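You operate a simulated robot arm through the tools that you are given. There is no shell and no other tool.

Carry out the task below with a simulated two-armed robot. There is one attempt and no reset: what you move stays moved.

Task
Draw an air sample through the yellow test tube, then stand it back in its hole.
Fine: tube in the holder first, test knob fully open till the purple band has climbed the tube to just under its cap, knob shut before the tube comes out. Set down upright: what you pick out.

The check looks at the end state, three seconds after you hand in, the way a careful person would. Anything else that was tipped, shoved, dropped, spilled or broken makes it a failure. A push-on lid holds only when it is set on centred and level and pressed home; a screw cap is set on level and turned clockwise until tight.

Robot
Two 7-joint arms with fingered hands on one trunk that stands fixed in place. Base frame: the origin is at the foot of the trunk, x ahead of it, y to its left, z up. Units: mm, rad, N and s.
The left shoulder is at [70, 140, 1133], the right one opposite. With the tool pointing down near the work surface each hand reaches from about 100 to 720 mm from the base axis, measured 20 degrees to its own side. Payload 3.9 kg a hand.
The TCP of each hand is the grasp point between the finger pads, 29 mm short of the fingertips. In the tool frame z runs along the fingers and y along their closing line. The gripper opens to 100 mm. The gripper's body begins 34 mm behind the TCP. The gripper is a hand of 5 fingers: y runs from the thumb to the fingers, the wrist lies at [-15, -105, -177] in the tool frame, and closing takes about 1.5 s.
Orientation is that of the tool frame in the base frame, as a unit quaternion [w, x, y, z]. With the fingers straight down and the wrist toward the robot, the tool's x, y and z point along [0, 1, 0], [1, 0, 0] and [0, 0, -1] of the base frame.

Tools
- The arms move only by the tool nudge_tool. It takes "left_moves", "right_moves" or both (then of equal length, played together; a hand with none holds still); each is a list that holds one entry, the list of rows, each a list of 6 numbers: the shift along the base's x, y, z in units of 50 mm (1.0 is 50 mm), then the turn, a rotation vector about the base's x, y, z in units of 5 degrees (1.0 is 5 degrees). In form: [[[dx, dy, dz, wx, wy, wz], ...]]. A call has 1 to 20 rows; each row shifts and turns the commanded pose from where the row before left it. "left_grip" and "right_grip" are, for a hand that has rows, the closure in counts, from 0 (fully open) to 255 (shut), set as the call begins (left out, the last holds). A call with a number of a shift or a turn outside -1 to 1 is refused whole. Each row takes 0.2 s and may step no farther than 50 mm and 0.15 rad from the row before; otherwise, or with a gripper value out of range, the whole call is refused. Where a pose cannot be reached the arm comes as near as it can. A force on the tool above 40 N (or 10 N above the force at the start of the call, whichever is more), or a blocked arm, ends the call early, and 0.2 s more pass. Each finger travels about 153 mm/s and halts on what it meets, pressing with about 27 N; the grip force reading is that of the motor and also rises with nothing between the fingers. The clock runs only during rows and for 0.2 s after the last one: add rows that do not move to give the fingers time. The reply holds the time, the measured pose of the TCP, the force on the tool along the base axes, the opening and the grip force, in the units named above and with some noise, with the torque about the TCP (base axes, N m) and any sound that the robot's microphone picked up.
- Cameras (640 x 400 px; columns grow to the right, rows downward): "scene" is now at [140.5, 13.1, 1487.5]; the picture's right is [0.12, -0.99, 0.00], its down [-0.25, -0.03, -0.97] and it looks along [0.96, 0.12, -0.25] (base axes); focal length 214 px, centre (320, 200). "left" rides on the left gripper at [-66, -86, -121] in its tool frame; the picture's right is [-0.76, -0.31, 0.58], its down [0.59, -0.70, 0.40] and it looks along [0.28, 0.64, 0.71] (tool axes); focal length 247 px, centre (320, 200). "right" rides on the right gripper at [66, -86, -121] in its tool frame; the picture's right is [-0.76, 0.31, -0.58], its down [-0.59, -0.70, 0.40] and it looks along [-0.28, 0.64, 0.71] (tool axes); focal length 247 px, centre (320, 200). There is no depth. A picture from a camera that has moved, and an enlarged one, comes with that camera's place and axes in the base frame and with its lens.
- grab_frame(camera): a new picture of that camera. The clock stands still meanwhile.
- move_column(by): slides the trunk up (or, below 0, down) by that many mm; the arms and the scene camera ride with it, the base frame stays. It gives what a move gives, with no picture.
- curl_fingers(index, middle, ring, little, thumb_bend, thumb_turn, hand): sets how far each is bent, from 0 (flat) to 1 (curled in); at 0.3 the hand is open as for a grip, at 0.7 the pads meet at the TCP. One left out holds its place. A second passes; each finger stops where it meets its share of the squeeze, and holds until it gets a number again. A gripper value or a shape takes the hand back. It gives what a move gives, with no picture; readings hold the bend of each and the force on index, middle, ring, little, thumb and palm. thumb_turn goes from beside the hand (0) to across from the fingers (1), as for a grip.
- set_grasp(shape, hand): the hand has 5 fingers and takes this shape, open, in about a second: jaw (thumb against the fingers, like two jaws); tri (thumb and two fingers); tip (a fingertip pinch); poke (one finger out to press); point (the index stretched); flat (the hand flat); cup (the hand cupped); fist (a fist). The gripper value then closes the fingers along that shape, each until it touches; the sizes above hold for jaw. It gives what a move gives, with no picture.
- turn_head(pan, tilt): turns the head with the scene camera to pan (to the left, within 1.501 rad either way) and tilt (down, from -0.506 to 1.204), counted from straight ahead of the robot. It gives what a move gives.
- inspect(camera, box): a new picture of the part [left, top, right, bottom] of that camera's present view, enlarged. The clock stands still meanwhile.
- job_done(): hands the job in; it is judged then, once.

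Nothing tells you positions but the pictures and the camera data. Unless the task says otherwise, let go and move clear before handing in.

The tools are called as a command line: name --argument value ..., lists and objects as JSON in quotes. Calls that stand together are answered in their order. nudge_tool: Moves the arms, as the interface text tells. Its arguments: {"type":"object","properties":{"left_moves":{"type":"array","items":{"type":"array","items":{"type":"array","items":{"type":"number"}}}},"left_grip":{"type":"number"},"right_moves":{"type":"array","items":{"type":"array","items":{"type":"array","items":{"type":"number"}}}},"right_grip":{"type":"number"}},"required":[]} The other tools are called the same way: move_column (by) slides the trunk up or down; set_grasp (shape, hand) gives the hand a shape; curl_fingers (index, middle, ring, little, thumb_bend, thumb_turn, hand) moves the fingers one by one; turn_head (pan, tilt) turns the head that bears the scene camera; grab_frame (camera) takes a picture; inspect (camera, box) takes an enlarged picture of a part of a camera's view; job_done () hands the job in.

At the start:

```text
t: 0.0
left_eef_pos: [338.6, 138.3, 1495.2]
left_tool_rot: [0.0, 0.707, 0.707, 0.0]
left_contact_force: [-0.3, -1.0, 0.8]
left_moment: [-0.01, 0.02, -0.02]
left_gripper_width: 99.7
left_grasp_force: 0.1
left_shape: jaw
left_bend: [0.3, 0.3, 0.3, 0.3, 0.3, 0.98]
left_finger forces: [0.0, 0.1, 0.0, 0.1, 0.0, 0.1]
right_eef_pos: [408.8, -142.0, 1494.8]
right_tool_rot: [0.0, 0.707, 0.707, 0.001]
right_contact_force: [0.5, -0.1, -0.3]
right_moment: [0.02, -0.01, -0.03]
right_gripper_width: 99.8
right_grasp_force: 0.0
right_shape: jaw
right_bend: [0.3, 0.3, 0.3, 0.3, 0.3, 0.98]
right_finger forces: [0.0, 0.0, 0.0, 0.0, 0.1, 0.0]
trunk travel left (down, up): [-775.0, 65.0]
head pan, tilt: [0.119, 0.255]
```

scene: 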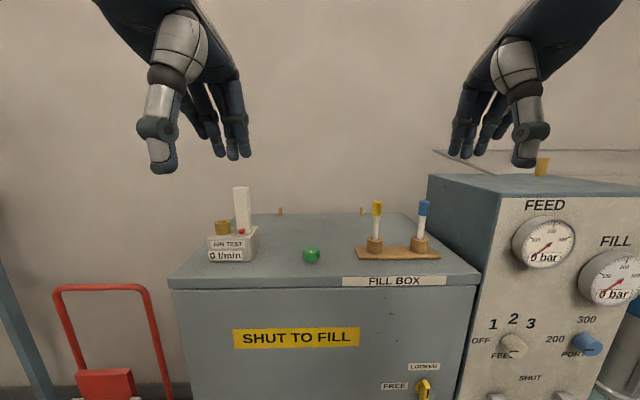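
right: 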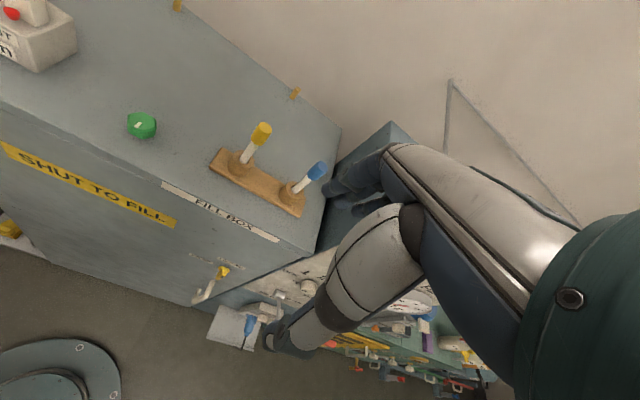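
left: 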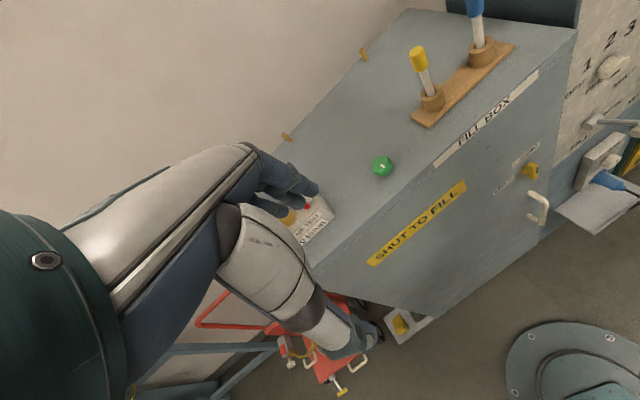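

I see a fill box with an air-test unit at its left, a green knob in the middle, and a wooden stand holding a yellow-capped and a blue-capped tube on the right. I'll take closer pictures before I move anything.

inspect --camera "scene" --box '[180, 170, 340, 270]'

inspect --camera "scene" --box '[320, 180, 480, 280]'

inspect --camera "left" --box '[240, 140, 440, 265]'

inspect --camera "right" --box '[0, 0, 340, 220]'

```text
4.00 times, centred on (260, 220) of scene
camera zoom: at [140.5, 13.1, 1487.5], right [0.12, -0.99, 0.0], down [-0.25, -0.03, -0.97], along [0.96, 0.12, -0.25], focal length 858 px, centre (560, 120)
```

zoom: 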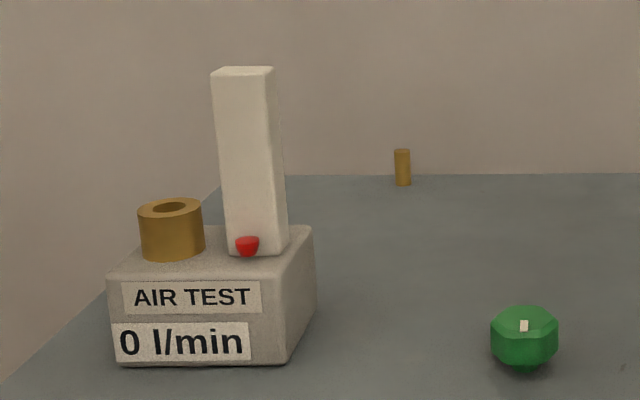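

```text
4.00 times, centred on (400, 230) of scene
camera zoom: at [140.5, 13.1, 1487.5], right [0.12, -0.99, 0.0], down [-0.25, -0.03, -0.97], along [0.96, 0.12, -0.25], focal length 858 px, centre (0, 80)
```

zoom: 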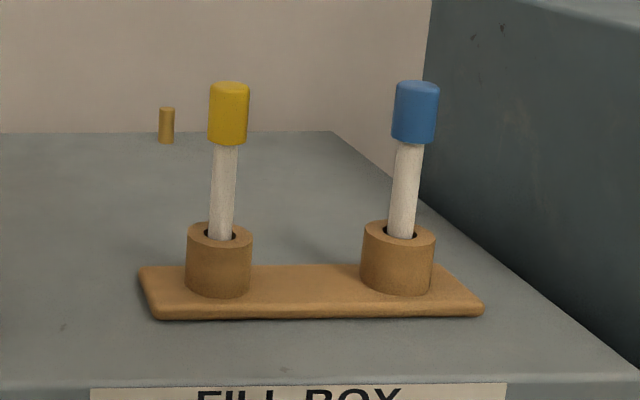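

```text
3.20 times, centred on (340, 202) of left
camera zoom: at [254.3, 73.2, 1616.2], right [-0.31, -0.76, -0.58], down [-0.7, 0.59, -0.4], along [0.64, 0.28, -0.71], focal length 790 px, centre (256, 192)
```

zoom: 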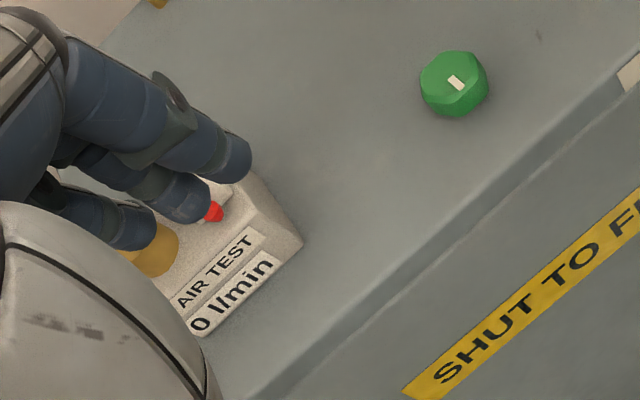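

```text
1.82 times, centred on (170, 110) of right
camera zoom: at [323.0, -76.7, 1615.7], right [0.31, -0.76, 0.58], down [-0.7, -0.59, -0.4], along [0.64, -0.28, -0.71], focal length 449 px, centre (593, 364)
```

zoom: 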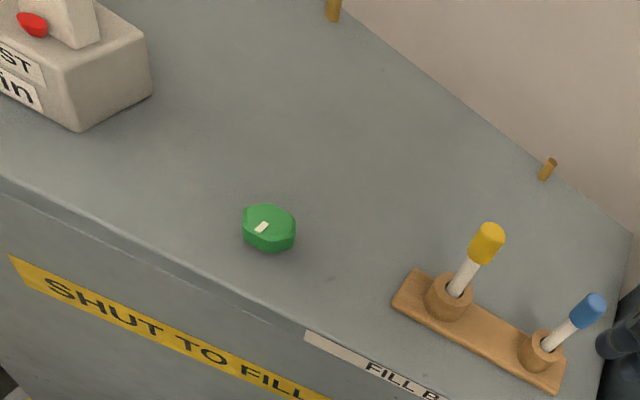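

The fill box top is at about z 1249, with the yellow cap top near (578, -53, 1375) and the green knob near (542, 80, 1263). I'll turn the head to see the rest of the scene before acting.

turn_head --pan -0.5 --tilt 0.6

grab_frame --camera "scene"

turn_head --pan 0.45 --tilt 0.6

grab_frame --camera "scene"

```text
t: 1.0
left_eef_pos: [339.0, 138.3, 1494.8]
left_tool_rot: [-0.001, 0.707, 0.707, 0.001]
left_contact_force: [-0.6, 0.4, 0.1]
left_moment: [-0.01, -0.02, 0.03]
left_gripper_width: 100.0
left_grasp_force: 0.1
left_shape: jaw
left_bend: [0.3, 0.3, 0.3, 0.3, 0.3, 0.98]
left_finger forces: [0.1, 0.0, 0.0, 0.0, 0.0, 0.0]
right_eef_pos: [407.8, -141.4, 1494.1]
right_tool_rot: [-0.001, 0.707, 0.707, 0.0]
right_contact_force: [0.3, -1.2, -0.2]
right_moment: [0.02, -0.02, 0.01]
right_gripper_width: 99.9
right_grasp_force: 0.1
right_shape: jaw
right_bend: [0.3, 0.3, 0.3, 0.3, 0.3, 0.98]
right_finger forces: [0.0, 0.1, 0.1, 0.0, 0.0, 0.1]
trunk travel left (down, up): [-775.0, 65.0]
head pan, tilt: [-0.499, 0.6]
```

```text
taken
camera scene: at [125.5, -40.3, 1455.8], right [-0.48, -0.88, 0.0], down [-0.5, 0.27, -0.83], along [0.72, -0.39, -0.56], focal length 214 px, centre (320, 200)
```

scene: 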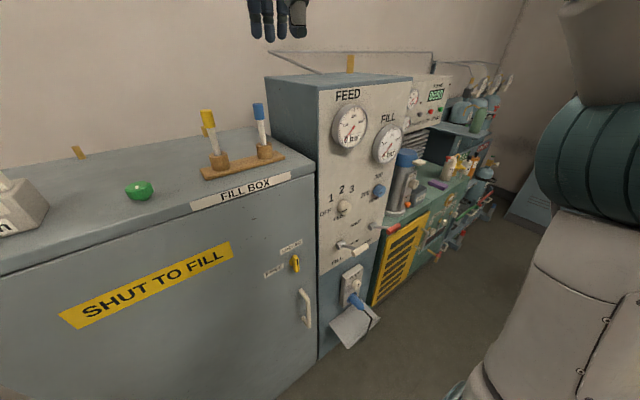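

```text
t: 2.2
left_eef_pos: [339.5, 137.5, 1495.7]
left_tool_rot: [0.0, 0.707, 0.707, 0.0]
left_contact_force: [0.0, -0.5, -0.5]
left_moment: [-0.01, -0.01, -0.01]
left_gripper_width: 99.8
left_grasp_force: 0.0
left_shape: jaw
left_bend: [0.3, 0.3, 0.3, 0.3, 0.3, 0.98]
left_finger forces: [0.0, 0.1, 0.0, 0.0, 0.1, 0.0]
right_eef_pos: [408.5, -141.1, 1494.4]
right_tool_rot: [0.001, 0.707, 0.707, 0.0]
right_contact_force: [-0.6, -0.2, -0.3]
right_moment: [0.03, 0.0, -0.02]
right_gripper_width: 100.0
right_grasp_force: 0.1
right_shape: jaw
right_bend: [0.3, 0.3, 0.3, 0.3, 0.3, 0.98]
right_finger forces: [0.0, 0.0, 0.1, 0.0, 0.0, 0.0]
trunk travel left (down, up): [-775.0, 65.0]
head pan, tilt: [0.45, 0.6]
```

```text
taken
camera scene: at [127.4, 40.3, 1455.8], right [0.43, -0.9, 0.0], down [-0.51, -0.25, -0.83], along [0.74, 0.36, -0.56], focal length 214 px, centre (320, 200)
```

scene: 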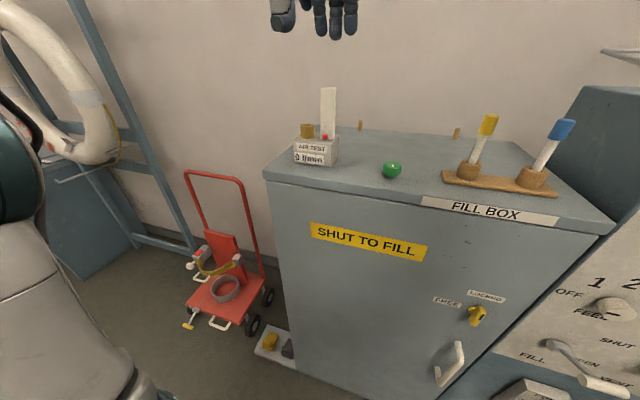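

The green knob on the box top looks like the test knob. I'll enlarge the knob, the test block and the feed panel to be sure.

inspect --camera "scene" --box '[360, 145, 424, 185]'

inspect --camera "scene" --box '[280, 80, 376, 180]'

inspect --camera "scene" --box '[440, 105, 600, 205]'

inspect --camera "right" --box '[100, 90, 200, 152]'

```text
10.00 times, centred on (392, 165) of scene
camera zoom: at [127.4, 40.3, 1455.8], right [0.43, -0.9, 0.0], down [-0.51, -0.25, -0.83], along [0.74, 0.36, -0.56], focal length 2145 px, centre (-400, 550)
```

zoom: 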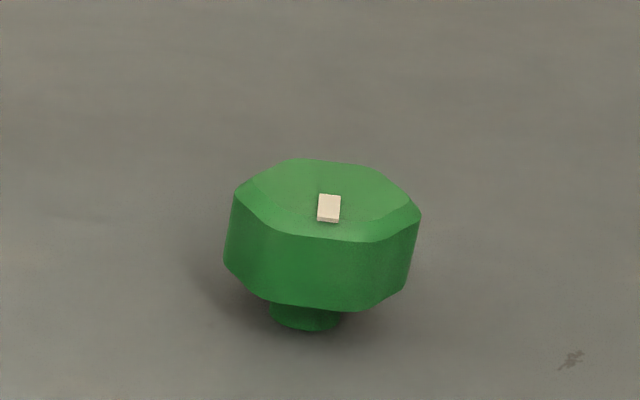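

```text
4.00 times, centred on (328, 130) of scene
camera zoom: at [127.4, 40.3, 1455.8], right [0.43, -0.9, 0.0], down [-0.51, -0.25, -0.83], along [0.74, 0.36, -0.56], focal length 858 px, centre (288, 480)
```

zoom: 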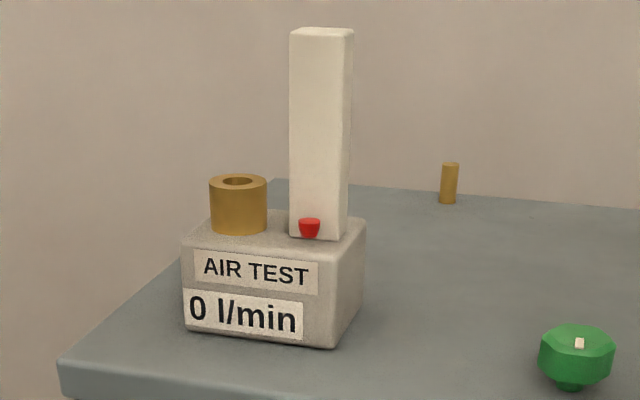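

```text
4.00 times, centred on (520, 155) of scene
camera zoom: at [127.4, 40.3, 1455.8], right [0.43, -0.9, 0.0], down [-0.51, -0.25, -0.83], along [0.74, 0.36, -0.56], focal length 858 px, centre (-480, 380)
```

zoom: 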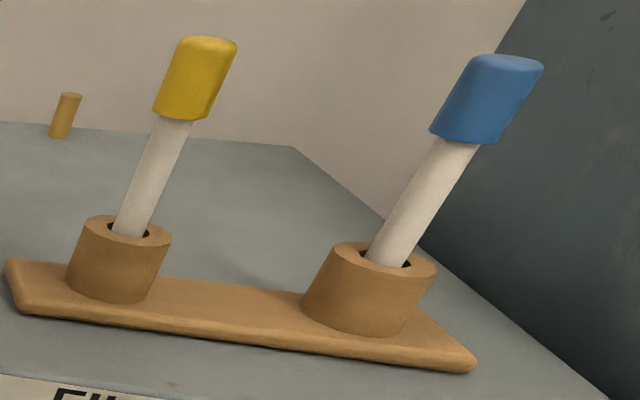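

```text
6.40 times, centred on (150, 121) of right
camera zoom: at [323.1, -76.7, 1615.6], right [0.31, -0.76, 0.58], down [-0.7, -0.59, -0.4], along [0.64, -0.28, -0.71], focal length 1581 px, centre (1408, 706)
```

zoom: 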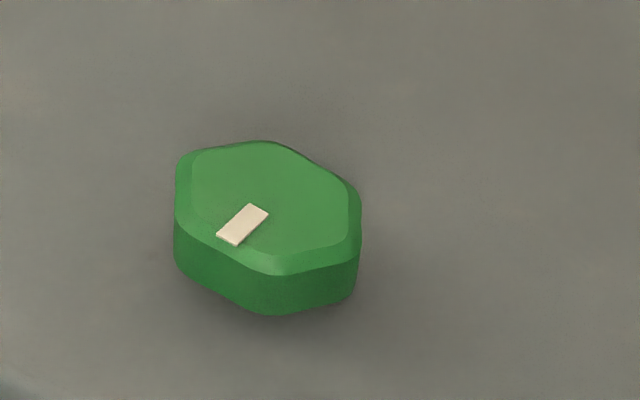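

The test block's brass socket is near (553, 277, 1324), and the white tower's left face is about 29 mm to its right. I'll shape the left hand for the tube and see how wide it stands.

set_grasp --hand "left" --shape "tri"

grab_frame --camera "left"

turn_head --pan 0.4 --tilt 0.15

grab_frame --camera "scene"

```text
t: 3.1
left_eef_pos: [339.1, 136.9, 1493.6]
left_tool_rot: [0.0, 0.707, 0.707, 0.0]
left_contact_force: [0.4, 1.0, 0.6]
left_moment: [-0.03, 0.02, 0.01]
left_gripper_width: 99.9
left_grasp_force: 0.1
left_shape: tri
left_bend: [0.3, 0.3, 0.99, 0.99, 0.3, 0.98]
left_finger forces: [0.1, 0.0, 0.0, 0.0, 0.1, 0.0]
right_eef_pos: [409.4, -141.6, 1494.4]
right_tool_rot: [0.0, 0.707, 0.707, 0.0]
right_contact_force: [-1.2, -0.3, -0.2]
right_moment: [0.01, 0.01, -0.01]
right_gripper_width: 99.4
right_grasp_force: 0.1
right_shape: jaw
right_bend: [0.3, 0.3, 0.3, 0.3, 0.3, 0.98]
right_finger forces: [0.0, 0.1, 0.0, 0.1, 0.0, 0.0]
trunk travel left (down, up): [-775.0, 65.0]
head pan, tilt: [0.45, 0.6]
```

```text
taken
camera left: at [254.3, 73.1, 1616.2], right [-0.31, -0.76, -0.58], down [-0.7, 0.59, -0.4], along [0.64, 0.28, -0.71], focal length 247 px, centre (320, 200)
```

left: 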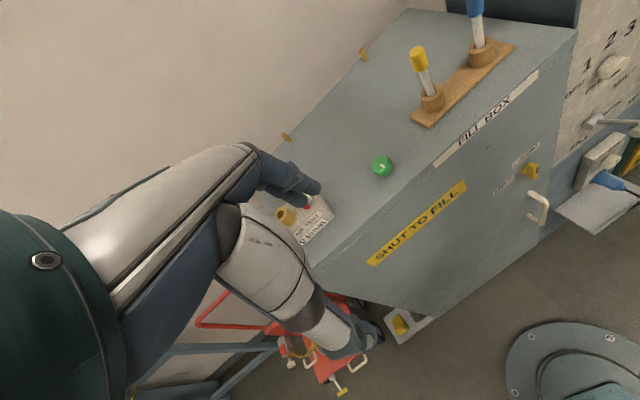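

```text
t: 4.0
left_eef_pos: [339.7, 137.6, 1493.9]
left_tool_rot: [0.0, 0.707, 0.707, 0.0]
left_contact_force: [0.5, -0.6, -0.4]
left_moment: [-0.01, -0.01, -0.02]
left_gripper_width: 99.9
left_grasp_force: 0.0
left_shape: tri
left_bend: [0.3, 0.3, 0.99, 0.99, 0.3, 0.98]
left_finger forces: [0.0, 0.1, 0.0, 0.0, 0.0, 0.0]
right_eef_pos: [409.2, -143.3, 1494.4]
right_tool_rot: [0.0, 0.707, 0.707, 0.0]
right_contact_force: [-0.2, -0.5, -0.6]
right_moment: [0.03, 0.0, -0.02]
right_gripper_width: 99.8
right_grasp_force: 0.0
right_shape: jaw
right_bend: [0.3, 0.3, 0.3, 0.3, 0.3, 0.98]
right_finger forces: [0.0, 0.0, 0.0, 0.0, 0.1, 0.1]
trunk travel left (down, up): [-775.0, 65.0]
head pan, tilt: [0.4, 0.15]
```

```text
taken
camera scene: at [133.2, 38.0, 1497.2], right [0.39, -0.92, 0.0], down [-0.14, -0.06, -0.99], along [0.91, 0.38, -0.15], focal length 214 px, centre (320, 200)
```

scene: 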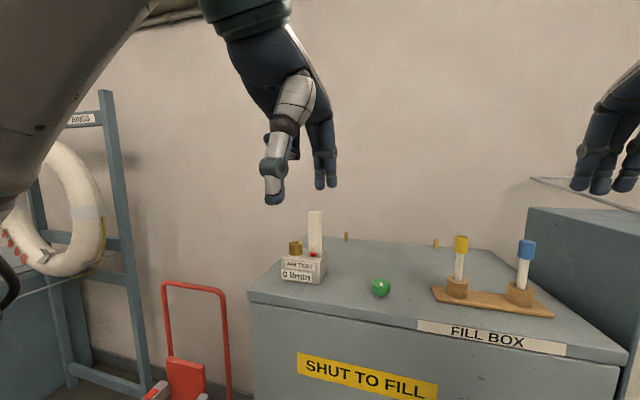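

In the tri shape the ring and little fingers are tucked away. I'll close the hand in free air to see where the pads meet.

nudge_tool --left_moves '[[[0, 0, 0, 0, 0, 0], [0, 0, 0, 0, 0, 0], [0, 0, 0, 0, 0, 0], [0, 0, 0, 0, 0, 0], [0, 0, 0, 0, 0, 0], [0, 0, 0, 0, 0, 0], [0, 0, 0, 0, 0, 0], [0, 0, 0, 0, 0, 0]]]' --left_grip 255

inspect --camera "left" --box '[200, 125, 440, 400]'

inspect --camera "scene" --box '[200, 60, 400, 220]'

```text
t: 5.8
left_eef_pos: [339.0, 137.6, 1494.0]
left_tool_rot: [-0.001, 0.707, 0.707, 0.0]
left_contact_force: [0.0, -0.2, -0.1]
left_moment: [0.02, 0.01, 0.02]
left_gripper_width: 0.0
left_grasp_force: 26.6
left_shape: tri
left_bend: [0.7, 0.7, 1.0, 1.0, 0.7, 1.0]
left_finger forces: [0.0, 0.1, 0.0, 0.1, 0.0, 0.1]
right_eef_pos: [408.6, -141.4, 1495.1]
right_tool_rot: [0.0, 0.707, 0.707, 0.0]
right_contact_force: [0.5, -0.2, -0.8]
right_moment: [0.02, -0.01, -0.03]
right_gripper_width: 100.0
right_grasp_force: 0.0
right_shape: jaw
right_bend: [0.3, 0.3, 0.3, 0.3, 0.3, 0.98]
right_finger forces: [0.0, 0.0, 0.0, 0.1, 0.0, 0.1]
trunk travel left (down, up): [-775.0, 65.0]
head pan, tilt: [0.4, 0.15]
```

```text
1.45 times, centred on (320, 262) of left
camera zoom: at [254.3, 73.1, 1616.2], right [-0.31, -0.76, -0.58], down [-0.7, 0.59, -0.4], along [0.64, 0.28, -0.71], focal length 359 px, centre (320, 109)
```

zoom: 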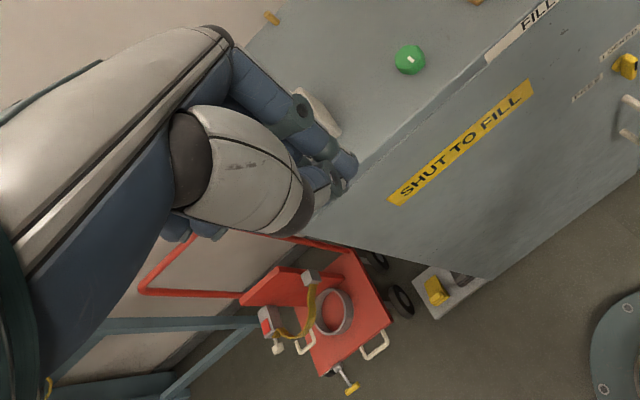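

```text
2.50 times, centred on (300, 140) of scene
camera zoom: at [133.2, 38.0, 1497.3], right [0.39, -0.92, 0.0], down [-0.14, -0.06, -0.99], along [0.91, 0.38, -0.15], focal length 536 px, centre (370, 350)
```

zoom: 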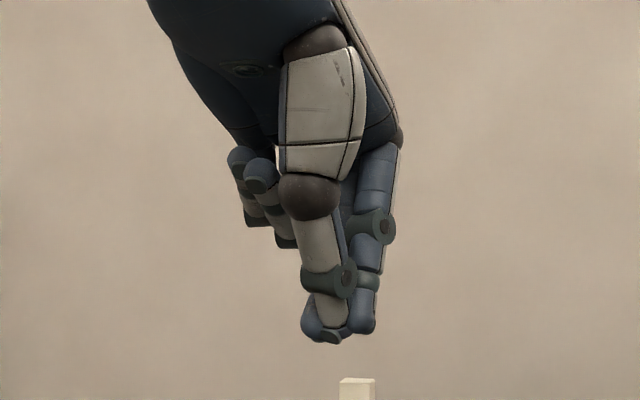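

The pinch closes with the thumb centred between index and middle, about 35 mm wide. I'll open the left hand and take it above the yellow tube, and move the right arm aside.

nudge_tool --left_moves '[[[0.5, -0.4, 0, 0, 0, 0], [0.6, -0.48, -0.11, 0, 0, 0], [0.6, -0.48, -0.11, 0, 0, 0], [0.6, -0.48, -0.11, 0, 0, 0], [0.6, -0.48, -0.11, 0, 0, 0], [0.6, -0.48, -0.11, 0, 0, 0], [0.6, -0.48, -0.11, 0, 0, 0], [0.5, -0.48, -0.11, 0, 0, 0], [0, 0, 0, 0, 0, 0], [0, 0, 0, 0, 0, 0]]]' --right_moves '[[[-0.3, -0.6, 0, 0, 0, 0], [-0.3, -0.6, 0, 0, 0, 0], [-0.3, -0.6, 0, 0, 0, 0], [-0.3, -0.6, 0, 0, 0, 0], [-0.2, -0.5, 0, 0, 0, 0], [0, 0, 0, 0, 0, 0], [0, 0, 0, 0, 0, 0], [0, 0, 0, 0, 0, 0], [0, 0, 0, 0, 0, 0], [0, 0, 0, 0, 0, 0]]]' --left_grip 0

turn_head --pan -0.1 --tilt 0.25

grab_frame --camera "left"

grab_frame --camera "scene"

```text
t: 8.0
left_eef_pos: [523.8, 3.3, 1442.6]
left_tool_rot: [0.001, 0.707, 0.707, 0.002]
left_contact_force: [0.5, 0.6, -0.1]
left_moment: [0.0, 0.0, 0.02]
left_gripper_width: 99.6
left_grasp_force: 0.0
left_shape: tri
left_bend: [0.3, 0.3, 0.99, 0.99, 0.3, 0.98]
left_finger forces: [0.1, 0.0, 0.1, 0.1, 0.0, 0.1]
left hand out of reach, approached as far as the arm can: row 6, 7, 8
right_eef_pos: [347.1, -284.7, 1488.4]
right_tool_rot: [0.001, 0.707, 0.707, 0.002]
right_contact_force: [-0.5, 0.3, -0.4]
right_moment: [0.0, -0.01, 0.0]
right_gripper_width: 99.7
right_grasp_force: 0.2
right_shape: jaw
right_bend: [0.3, 0.3, 0.3, 0.3, 0.3, 0.98]
right_finger forces: [0.0, 0.0, 0.0, 0.1, 0.0, 0.0]
right hand out of reach, approached as far as the arm can: row 5
trunk travel left (down, up): [-775.0, 65.0]
head pan, tilt: [0.4, 0.15]
```

```text
t: 9.0
left_eef_pos: [525.2, 4.7, 1441.3]
left_tool_rot: [0.0, 0.707, 0.707, 0.0]
left_contact_force: [0.1, -0.5, -0.1]
left_moment: [-0.01, 0.03, -0.02]
left_gripper_width: 100.1
left_grasp_force: 0.0
left_shape: tri
left_bend: [0.3, 0.3, 0.99, 0.99, 0.3, 0.98]
left_finger forces: [0.1, 0.0, 0.0, 0.0, 0.1, 0.0]
right_eef_pos: [348.9, -285.1, 1489.0]
right_tool_rot: [0.001, 0.706, 0.708, 0.002]
right_contact_force: [0.2, 0.3, 1.1]
right_moment: [0.0, -0.02, 0.0]
right_gripper_width: 99.6
right_grasp_force: 0.1
right_shape: jaw
right_bend: [0.3, 0.3, 0.3, 0.3, 0.3, 0.98]
right_finger forces: [0.0, 0.1, 0.0, 0.0, 0.0, 0.0]
trunk travel left (down, up): [-775.0, 65.0]
head pan, tilt: [-0.099, 0.25]
```

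```text
taken
camera left: at [440.8, -60.2, 1563.6], right [-0.31, -0.76, -0.58], down [-0.7, 0.59, -0.4], along [0.64, 0.28, -0.71], focal length 247 px, centre (320, 200)
```

left: 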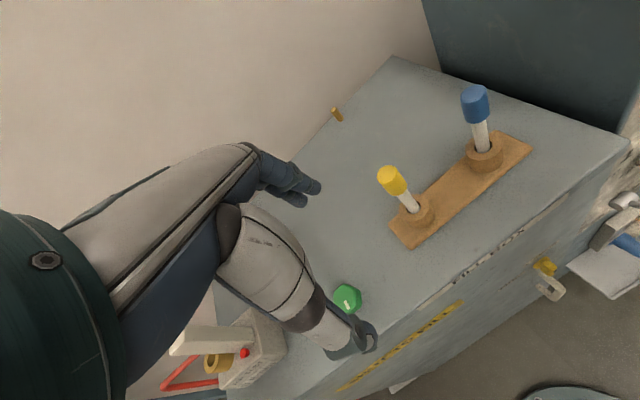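

```text
taken
camera scene: at [140.7, -7.1, 1488.0], right [-0.1, -1.0, 0.0], down [-0.25, 0.02, -0.97], along [0.96, -0.1, -0.25], focal length 214 px, centre (320, 200)
```

scene: 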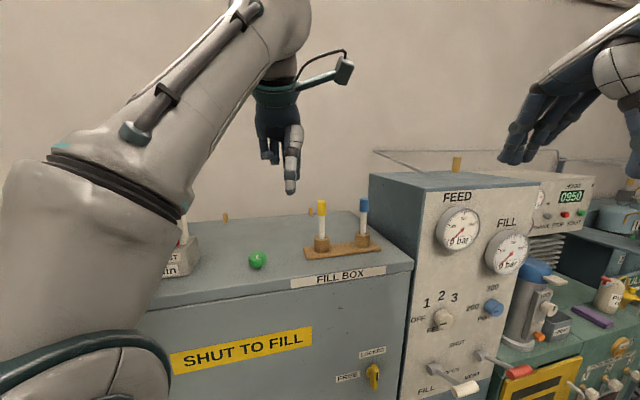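

The left arm ran out of reach short of the tube because its shoulder is low. Raising the trunk 65 mm should fix that.

move_column --by 65

grab_frame --camera "scene"

```text
t: 10.0
left_eef_pos: [525.4, 4.6, 1506.1]
left_tool_rot: [0.0, 0.707, 0.707, -0.001]
left_contact_force: [-0.2, 0.0, 0.1]
left_moment: [0.01, 0.0, 0.0]
left_gripper_width: 100.1
left_grasp_force: 0.0
left_shape: tri
left_bend: [0.3, 0.3, 0.99, 0.99, 0.3, 0.98]
left_finger forces: [0.0, 0.1, 0.0, 0.0, 0.1, 0.0]
right_eef_pos: [348.6, -284.5, 1555.0]
right_tool_rot: [0.0, 0.707, 0.707, 0.001]
right_contact_force: [0.2, -0.8, -0.4]
right_moment: [-0.02, -0.01, 0.01]
right_gripper_width: 99.9
right_grasp_force: 0.1
right_shape: jaw
right_bend: [0.3, 0.3, 0.3, 0.3, 0.3, 0.98]
right_finger forces: [0.0, 0.0, 0.0, 0.0, 0.0, 0.0]
trunk travel left (down, up): [-840.0, 0.0]
head pan, tilt: [-0.099, 0.25]
```

```text
taken
camera scene: at [140.9, -7.5, 1553.0], right [-0.1, -1.0, 0.0], down [-0.25, 0.02, -0.97], along [0.96, -0.1, -0.25], focal length 214 px, centre (320, 200)
```

scene: 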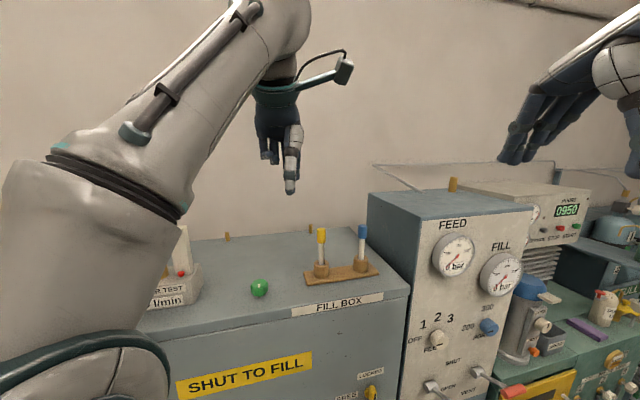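

The trunk is up. Next I'll take enlarged views of the yellow tube from both cameras to pin down its position.

inspect --camera "left" --box '[340, 100, 540, 225]'

inspect --camera "scene" --box '[290, 215, 402, 295]'

grab_frame --camera "left"

```text
3.20 times, centred on (440, 162) of left
camera zoom: at [441.1, -60.6, 1628.4], right [-0.31, -0.76, -0.58], down [-0.7, 0.59, -0.4], along [0.64, 0.28, -0.71], focal length 790 px, centre (-64, 320)
```

zoom: 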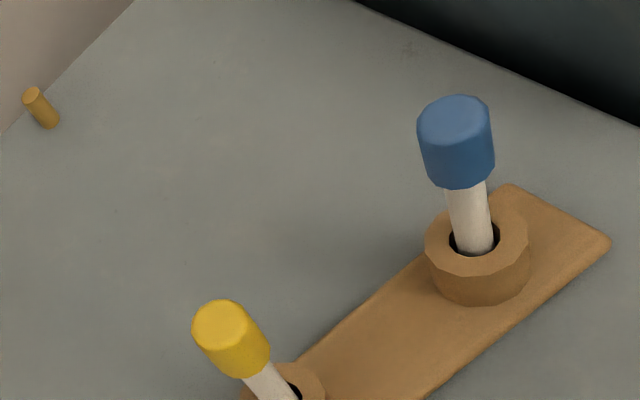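

```text
5.00 times, centred on (346, 255) of scene
camera zoom: at [140.9, -7.5, 1553.0], right [-0.1, -1.0, 0.0], down [-0.25, 0.02, -0.97], along [0.96, -0.1, -0.25], focal length 1072 px, centre (190, -75)
```

zoom: 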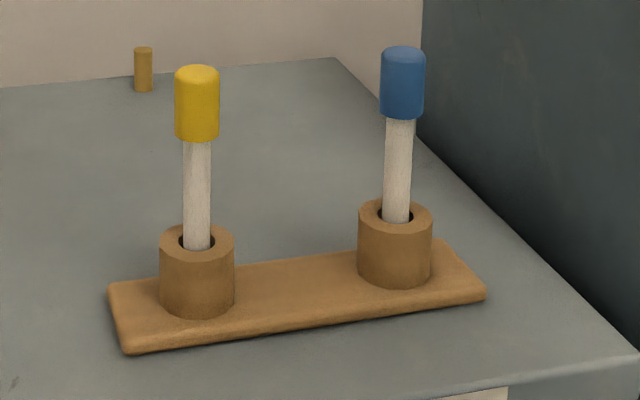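

```text
taken
camera left: at [441.1, -60.6, 1628.4], right [-0.31, -0.76, -0.58], down [-0.7, 0.59, -0.4], along [0.64, 0.28, -0.71], focal length 247 px, centre (320, 200)
```

left: 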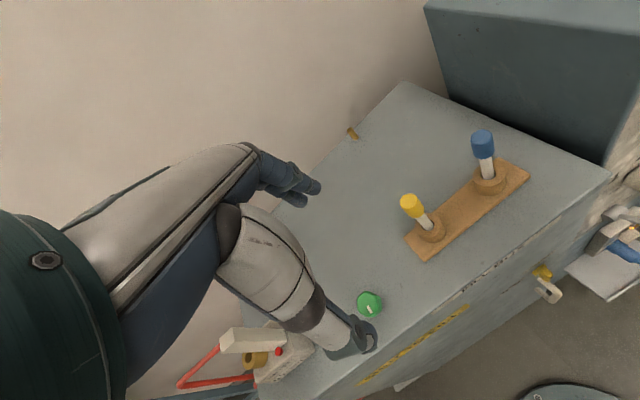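

The yellow tube stands upright with its cap top near (587, -55, 1370). I'll bring the left hand above it at z 1430 with a 30 degree clockwise yaw, which keeps it within reach.

nudge_tool --left_moves '[[[0, 0, -0.76, 0, 0, 0], [0, 0, -0.76, 0, 0, 0], [0.2, -0.2, 0, 0, 0, -1], [0.2, -0.2, 0, 0, 0, -1], [0.2, -0.2, 0, 0, 0, -1], [0.2, -0.2, 0, 0, 0, -1], [0.2, -0.2, 0, 0, 0, -1], [0.2, -0.2, 0, 0, 0, -1], [0, 0, 0, 0, 0, 0]]]'

grab_frame --camera "left"

grab_frame --camera "scene"

```text
t: 12.0
left_eef_pos: [584.9, -55.1, 1431.4]
left_tool_rot: [0.001, 0.866, 0.499, 0.001]
left_contact_force: [-1.0, 0.5, -0.1]
left_moment: [0.0, 0.0, 0.0]
left_gripper_width: 100.0
left_grasp_force: 0.2
left_shape: tri
left_bend: [0.3, 0.3, 0.99, 0.99, 0.3, 0.98]
left_finger forces: [0.1, 0.1, 0.0, 0.0, 0.0, 0.0]
right_eef_pos: [347.9, -285.5, 1554.4]
right_tool_rot: [0.001, 0.707, 0.707, 0.001]
right_contact_force: [-0.3, 0.4, -0.7]
right_moment: [0.01, -0.03, -0.01]
right_gripper_width: 99.9
right_grasp_force: 0.2
right_shape: jaw
right_bend: [0.3, 0.3, 0.3, 0.3, 0.3, 0.98]
right_finger forces: [0.0, 0.0, 0.1, 0.0, 0.0, 0.0]
trunk travel left (down, up): [-840.0, 0.0]
head pan, tilt: [-0.099, 0.25]
```

```text
taken
camera left: at [478.6, -67.1, 1552.7], right [-0.64, -0.5, -0.58], down [-0.31, 0.86, -0.4], along [0.7, -0.08, -0.71], focal length 247 px, centre (320, 200)
```

left: 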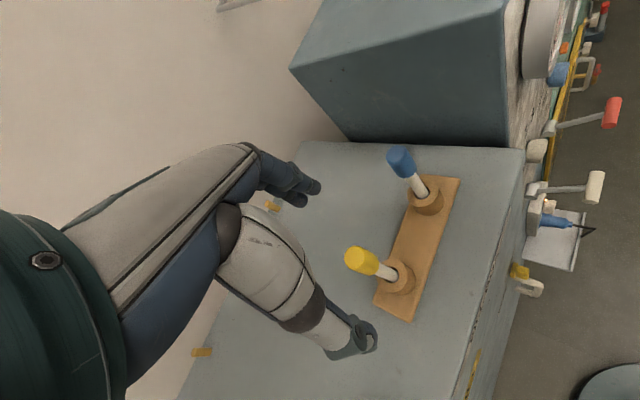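

```text
taken
camera scene: at [140.2, -7.1, 1553.1], right [-0.1, -1.0, 0.0], down [-0.25, 0.02, -0.97], along [0.96, -0.1, -0.25], focal length 214 px, centre (320, 200)
```

scene: 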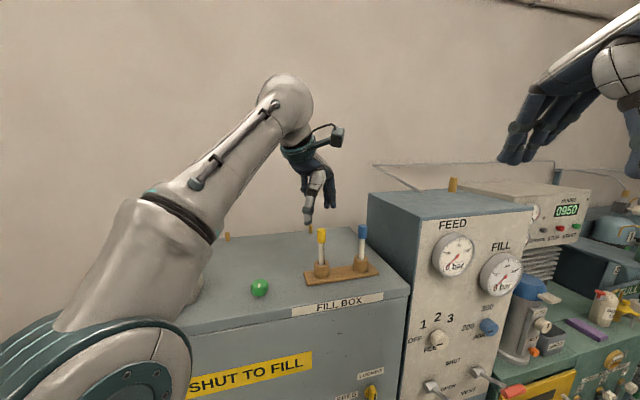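

The hand is over the tube at z 1431, and the cap appears within a few pixels of where I predicted. I'll enlarge the view to measure the remaining offset.

inspect --camera "left" --box '[320, 225, 420, 300]'

inspect --camera "scene" --box '[280, 140, 392, 290]'

```text
5.33 times, centred on (370, 262) of left
camera zoom: at [478.6, -67.1, 1552.7], right [-0.64, -0.5, -0.58], down [-0.31, 0.86, -0.4], along [0.7, -0.08, -0.71], focal length 1317 px, centre (53, -133)
```

zoom: 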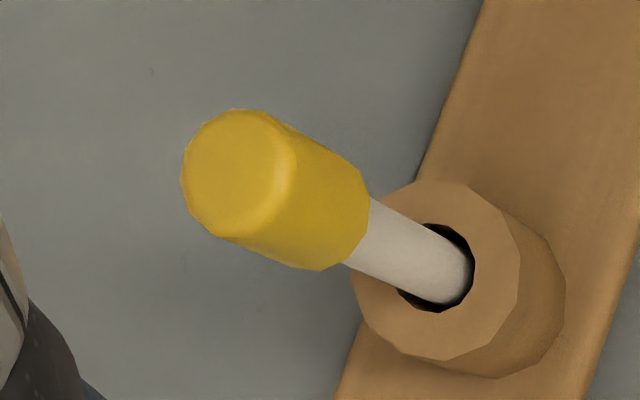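

```text
2.67 times, centred on (336, 215) of scene
camera zoom: at [140.2, -7.1, 1553.1], right [-0.1, -1.0, 0.0], down [-0.25, 0.02, -0.97], along [0.96, -0.1, -0.25], focal length 572 px, centre (277, 160)
```

zoom: 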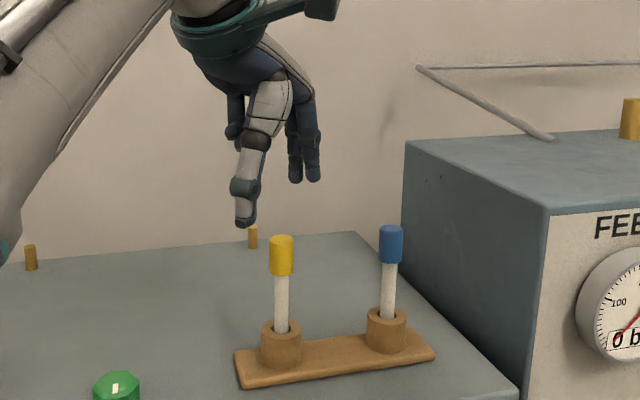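

The tube sits about 3 mm further in x and 1.5 mm to the right of the hand. I'll correct for that and come down to mid-cap height with the fingers still open.

nudge_tool --left_moves '[[[0.06, -0.03, 0, 0, 0, 0], [0, 0, -0.5, 0, 0, 0], [0, 0, -0.5, 0, 0, 0], [0, 0, -0.5, 0, 0, 0], [0, 0, 0, 0, 0, 0]]]'

grab_frame --camera "left"

inspect --camera "scene" --box '[280, 170, 392, 290]'

```text
t: 13.2
left_eef_pos: [588.2, -56.4, 1356.8]
left_tool_rot: [0.001, 0.866, 0.5, 0.001]
left_contact_force: [-0.2, -0.2, 0.8]
left_moment: [0.0, 0.02, -0.01]
left_gripper_width: 99.9
left_grasp_force: 0.1
left_shape: tri
left_bend: [0.3, 0.3, 0.99, 0.99, 0.3, 0.98]
left_finger forces: [0.1, 0.0, 0.0, 0.1, 0.0, 0.1]
right_eef_pos: [346.2, -283.9, 1553.9]
right_tool_rot: [0.0, 0.707, 0.707, 0.001]
right_contact_force: [1.1, -0.4, -0.3]
right_moment: [0.0, 0.02, -0.02]
right_gripper_width: 99.8
right_grasp_force: 0.0
right_shape: jaw
right_bend: [0.3, 0.3, 0.3, 0.3, 0.3, 0.98]
right_finger forces: [0.0, 0.1, 0.0, 0.1, 0.0, 0.0]
trunk travel left (down, up): [-840.0, 0.0]
head pan, tilt: [-0.099, 0.25]
```

```text
taken
camera left: at [481.7, -69.2, 1477.5], right [-0.64, -0.5, -0.58], down [-0.31, 0.86, -0.4], along [0.7, -0.08, -0.71], focal length 247 px, centre (320, 200)
```

left: 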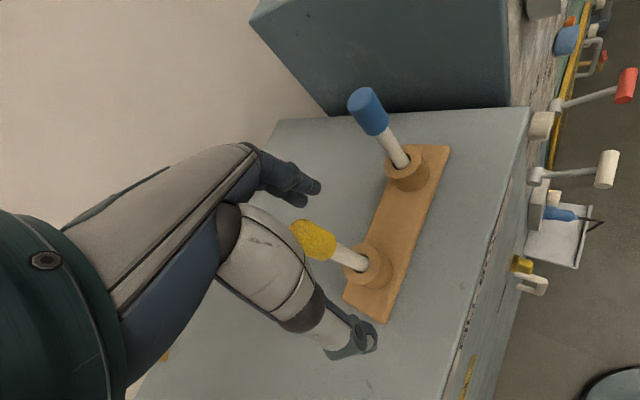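

```text
3.33 times, centred on (336, 230) of scene
camera zoom: at [139.9, -6.9, 1553.1], right [-0.1, -1.0, 0.0], down [-0.25, 0.02, -0.97], along [0.96, -0.1, -0.25], focal length 715 px, centre (267, 100)
```

zoom: 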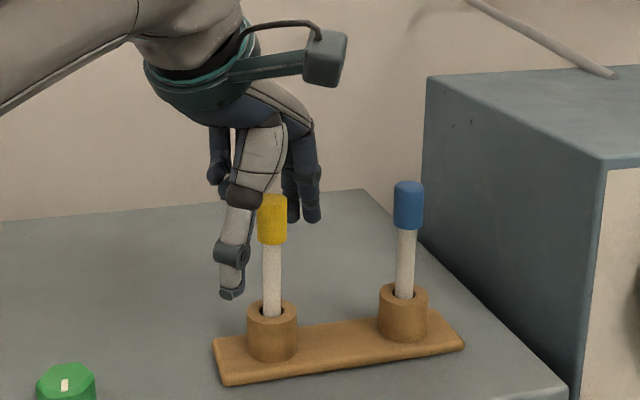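

The cap is sitting between thumb and fingers. I'll close the grip now and then check it.

nudge_tool --left_moves '[[[0, 0, 0, 0, 0, 0], [0, 0, 0, 0, 0, 0], [0, 0, 0, 0, 0, 0], [0, 0, 0, 0, 0, 0], [0, 0, 0, 0, 0, 0], [0, 0, 0, 0, 0, 0], [0, 0, 0, 0, 0, 0], [0, 0, 0, 0, 0, 0]]]' --left_grip 255

inspect --camera "scene" --box '[280, 170, 392, 290]'

inspect --camera "left" --box '[220, 130, 460, 330]'

```text
t: 15.0
left_eef_pos: [588.3, -57.3, 1355.5]
left_tool_rot: [0.0, 0.866, 0.5, 0.0]
left_contact_force: [0.2, -1.1, 0.5]
left_moment: [0.02, -0.04, 0.01]
left_gripper_width: 11.2
left_grasp_force: 26.9
left_shape: tri
left_bend: [0.71, 0.73, 1.0, 1.0, 0.73, 1.0]
left_finger forces: [10.7, 10.8, 0.0, 0.0, 23.1, 0.1]
right_eef_pos: [347.8, -284.2, 1553.6]
right_tool_rot: [0.001, 0.707, 0.707, 0.002]
right_contact_force: [0.2, 1.1, 0.4]
right_moment: [0.03, -0.02, 0.01]
right_gripper_width: 100.0
right_grasp_force: 0.0
right_shape: jaw
right_bend: [0.3, 0.3, 0.3, 0.3, 0.3, 0.98]
right_finger forces: [0.1, 0.0, 0.0, 0.1, 0.1, 0.1]
trunk travel left (down, up): [-840.0, 0.0]
head pan, tilt: [-0.099, 0.25]
```

```text
3.33 times, centred on (336, 230) of scene
camera zoom: at [140.7, -7.3, 1553.0], right [-0.1, -1.0, 0.0], down [-0.25, 0.02, -0.97], along [0.96, -0.1, -0.25], focal length 715 px, centre (267, 100)
```

zoom: 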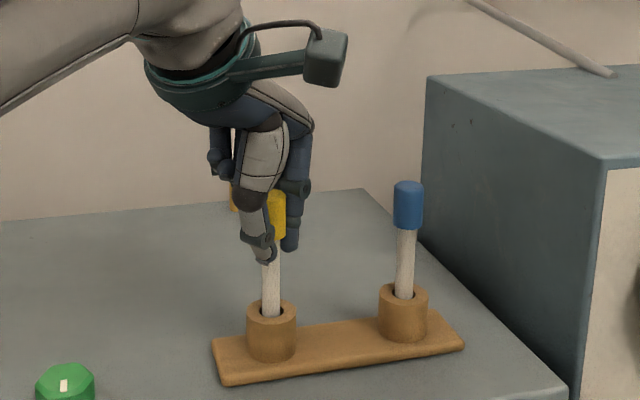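

```text
2.00 times, centred on (340, 230) of left
camera zoom: at [482.5, -69.9, 1477.3], right [-0.64, -0.5, -0.58], down [-0.31, 0.86, -0.4], along [0.7, -0.08, -0.71], focal length 494 px, centre (280, 140)
```

zoom: 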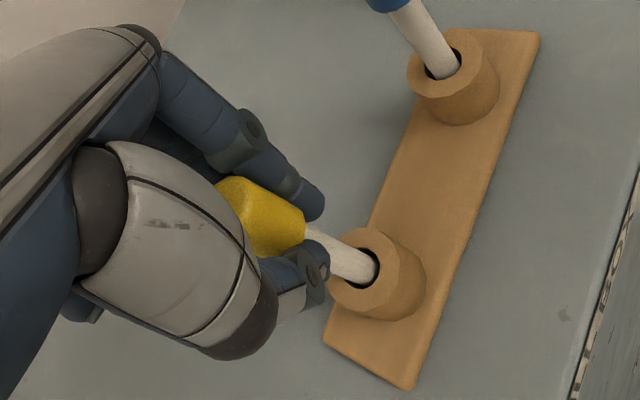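

The grip is balanced, with 11 N on each finger and 23 N on the thumb, and the tube is still upright. I'll lift it straight up and check the tube bottom.

nudge_tool --left_moves '[[[0, 0, 0.2, 0, 0, 0], [0, 0, 0.3, 0, 0, 0], [0, 0, 0.3, 0, 0, 0], [0, 0, 0.2, 0, 0, 0], [0, 0, 0, 0, 0, 0]]]'

inspect --camera "scene" --box '[280, 150, 392, 290]'

inspect --camera "left" --box '[220, 130, 460, 330]'

```text
t: 16.2
left_eef_pos: [589.3, -57.4, 1405.7]
left_tool_rot: [0.0, 0.866, 0.5, 0.0]
left_contact_force: [0.6, -0.8, -0.8]
left_moment: [-0.02, 0.0, 0.02]
left_gripper_width: 11.2
left_grasp_force: 27.2
left_shape: tri
left_bend: [0.71, 0.73, 1.0, 1.0, 0.73, 1.0]
left_finger forces: [10.8, 10.9, 0.1, 0.1, 23.1, 0.0]
right_eef_pos: [348.0, -284.9, 1554.2]
right_tool_rot: [0.001, 0.707, 0.707, 0.001]
right_contact_force: [-0.6, -0.2, 0.7]
right_moment: [-0.01, -0.03, 0.0]
right_gripper_width: 99.8
right_grasp_force: 0.1
right_shape: jaw
right_bend: [0.3, 0.3, 0.3, 0.3, 0.3, 0.98]
right_finger forces: [0.0, 0.1, 0.0, 0.0, 0.0, 0.0]
trunk travel left (down, up): [-840.0, 0.0]
head pan, tilt: [-0.099, 0.25]
```

```text
2.86 times, centred on (336, 220) of scene
camera zoom: at [140.7, -7.3, 1553.0], right [-0.1, -1.0, 0.0], down [-0.25, 0.02, -0.97], along [0.96, -0.1, -0.25], focal length 613 px, centre (274, 143)
```

zoom: 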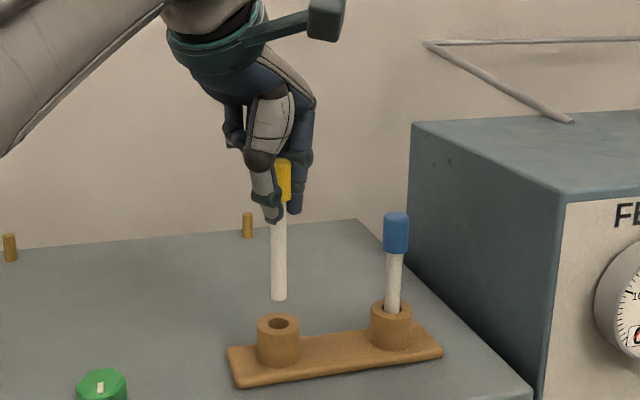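

```text
2.00 times, centred on (340, 230) of left
camera zoom: at [483.3, -70.1, 1527.2], right [-0.64, -0.5, -0.58], down [-0.31, 0.86, -0.4], along [0.7, -0.08, -0.71], focal length 494 px, centre (280, 140)
```

zoom: 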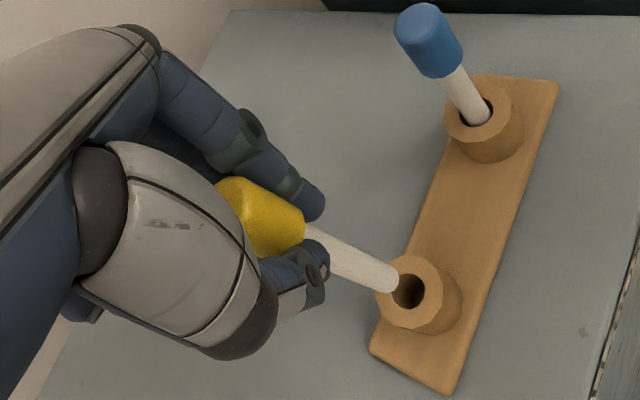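

The tube is out of its hole, with its bottom about 98 mm below the TCP. I'll carry it around in front of the white tower to a point ahead of the socket, turning the hand to +30 degrees on the way.

nudge_tool --left_moves '[[[-0.2, 0.3, 0.1, 0, 0, 1], [-0.2, 0.5, 0.1, 0, 0, 1], [-0.2, 0.56, 0.1, 0, 0, 1], [-0.2, 0.56, 0.1, 0, 0, 1], [-0.2, 0.56, 0.1, 0, 0, 1], [-0.2, 0.56, 0.1, 0, 0, 1], [-0.2, 0.56, 0, 0, 0, 1], [-0.2, 0.56, 0, 0, 0, 1], [-0.2, 0.56, 0, 0, 0, 1], [-0.2, 0.56, 0, 0, 0, 1], [-0.2, 0.56, 0, 0, 0, 1], [-0.2, 0.5, 0, 0, 0, 1], [0, 0.3, 0, 0, 0, 0], [0, 0, 0, 0, 0, 0]]]'

turn_head --pan 0.45 --tilt 0.35

grab_frame --camera "scene"

grab_frame --camera "left"

```text
t: 19.2
left_eef_pos: [468.4, 275.2, 1435.3]
left_tool_rot: [0.0, 0.5, 0.866, 0.0]
left_contact_force: [-1.2, 0.0, 1.2]
left_moment: [0.0, -0.03, -0.03]
left_gripper_width: 11.1
left_grasp_force: 27.5
left_shape: tri
left_bend: [0.71, 0.73, 1.0, 1.0, 0.73, 1.0]
left_finger forces: [11.3, 11.9, 0.0, 0.0, 23.2, 0.0]
right_eef_pos: [348.4, -285.6, 1553.4]
right_tool_rot: [0.0, 0.707, 0.707, 0.001]
right_contact_force: [0.9, 0.6, 1.1]
right_moment: [-0.01, 0.02, 0.04]
right_gripper_width: 99.6
right_grasp_force: 0.1
right_shape: jaw
right_bend: [0.3, 0.3, 0.3, 0.3, 0.3, 0.98]
right_finger forces: [0.0, 0.0, 0.0, 0.0, 0.0, 0.0]
trunk travel left (down, up): [-840.0, 0.0]
head pan, tilt: [-0.099, 0.25]
```

```text
t: 20.2
left_eef_pos: [469.0, 275.2, 1434.9]
left_tool_rot: [0.0, 0.499, 0.866, 0.0]
left_contact_force: [0.3, 0.5, 1.0]
left_moment: [0.02, 0.01, 0.01]
left_gripper_width: 11.0
left_grasp_force: 27.4
left_shape: tri
left_bend: [0.71, 0.73, 1.0, 1.0, 0.73, 1.0]
left_finger forces: [11.2, 11.9, 0.0, 0.0, 23.1, 0.0]
right_eef_pos: [348.4, -284.9, 1553.8]
right_tool_rot: [0.0, 0.707, 0.707, 0.001]
right_contact_force: [-0.1, -0.5, 0.7]
right_moment: [-0.02, -0.02, 0.01]
right_gripper_width: 99.7
right_grasp_force: 0.0
right_shape: jaw
right_bend: [0.3, 0.3, 0.3, 0.3, 0.3, 0.98]
right_finger forces: [0.1, 0.0, 0.0, 0.0, 0.0, 0.0]
trunk travel left (down, up): [-840.0, 0.0]
head pan, tilt: [0.45, 0.351]
```

```text
taken
camera scene: at [131.7, 42.4, 1543.6], right [0.43, -0.9, 0.0], down [-0.31, -0.15, -0.94], along [0.85, 0.41, -0.34], focal length 214 px, centre (320, 200)
```

scene: 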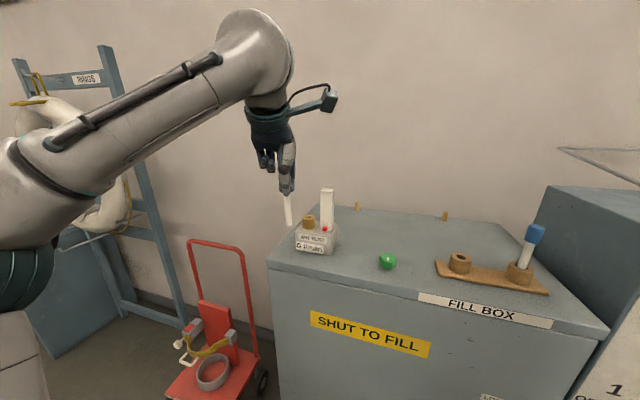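

```text
taken
camera left: at [428.0, 176.2, 1557.7], right [0.11, -0.81, -0.58], down [-0.9, 0.16, -0.4], along [0.41, 0.57, -0.71], focal length 247 px, centre (320, 200)
```

left: 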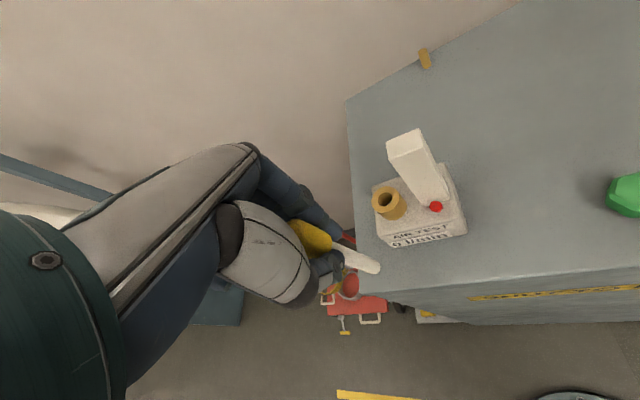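

The hand camera now shows the socket and tube clearly. I'll enlarge both views to find the socket mouth and the tube bottom exactly.

inspect --camera "left" --box '[320, 160, 480, 290]'

inspect --camera "scene" --box '[260, 140, 372, 260]'

```text
3.08 times, centred on (400, 225) of left
camera zoom: at [428.0, 176.2, 1557.7], right [0.11, -0.81, -0.58], down [-0.9, 0.16, -0.4], along [0.41, 0.57, -0.71], focal length 760 px, centre (74, 123)
```

zoom: 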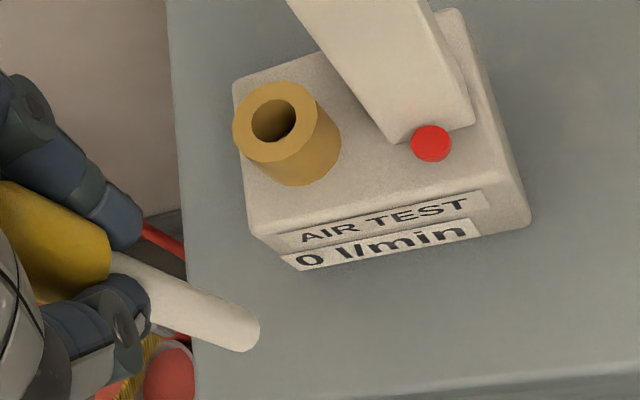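

```text
3.33 times, centred on (316, 200) of scene
camera zoom: at [131.7, 42.4, 1543.6], right [0.43, -0.9, 0.0], down [-0.31, -0.15, -0.94], along [0.85, 0.41, -0.34], focal length 715 px, centre (333, 200)
```

zoom: 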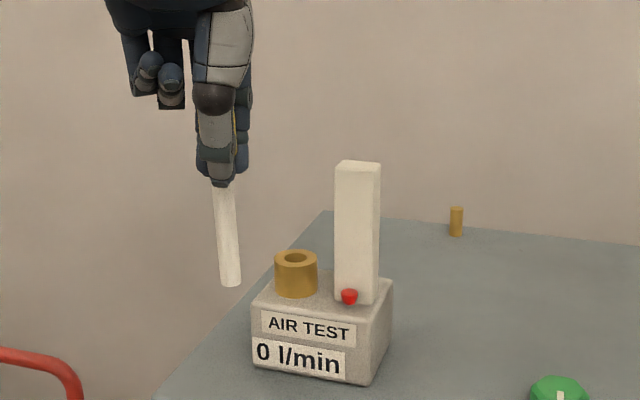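

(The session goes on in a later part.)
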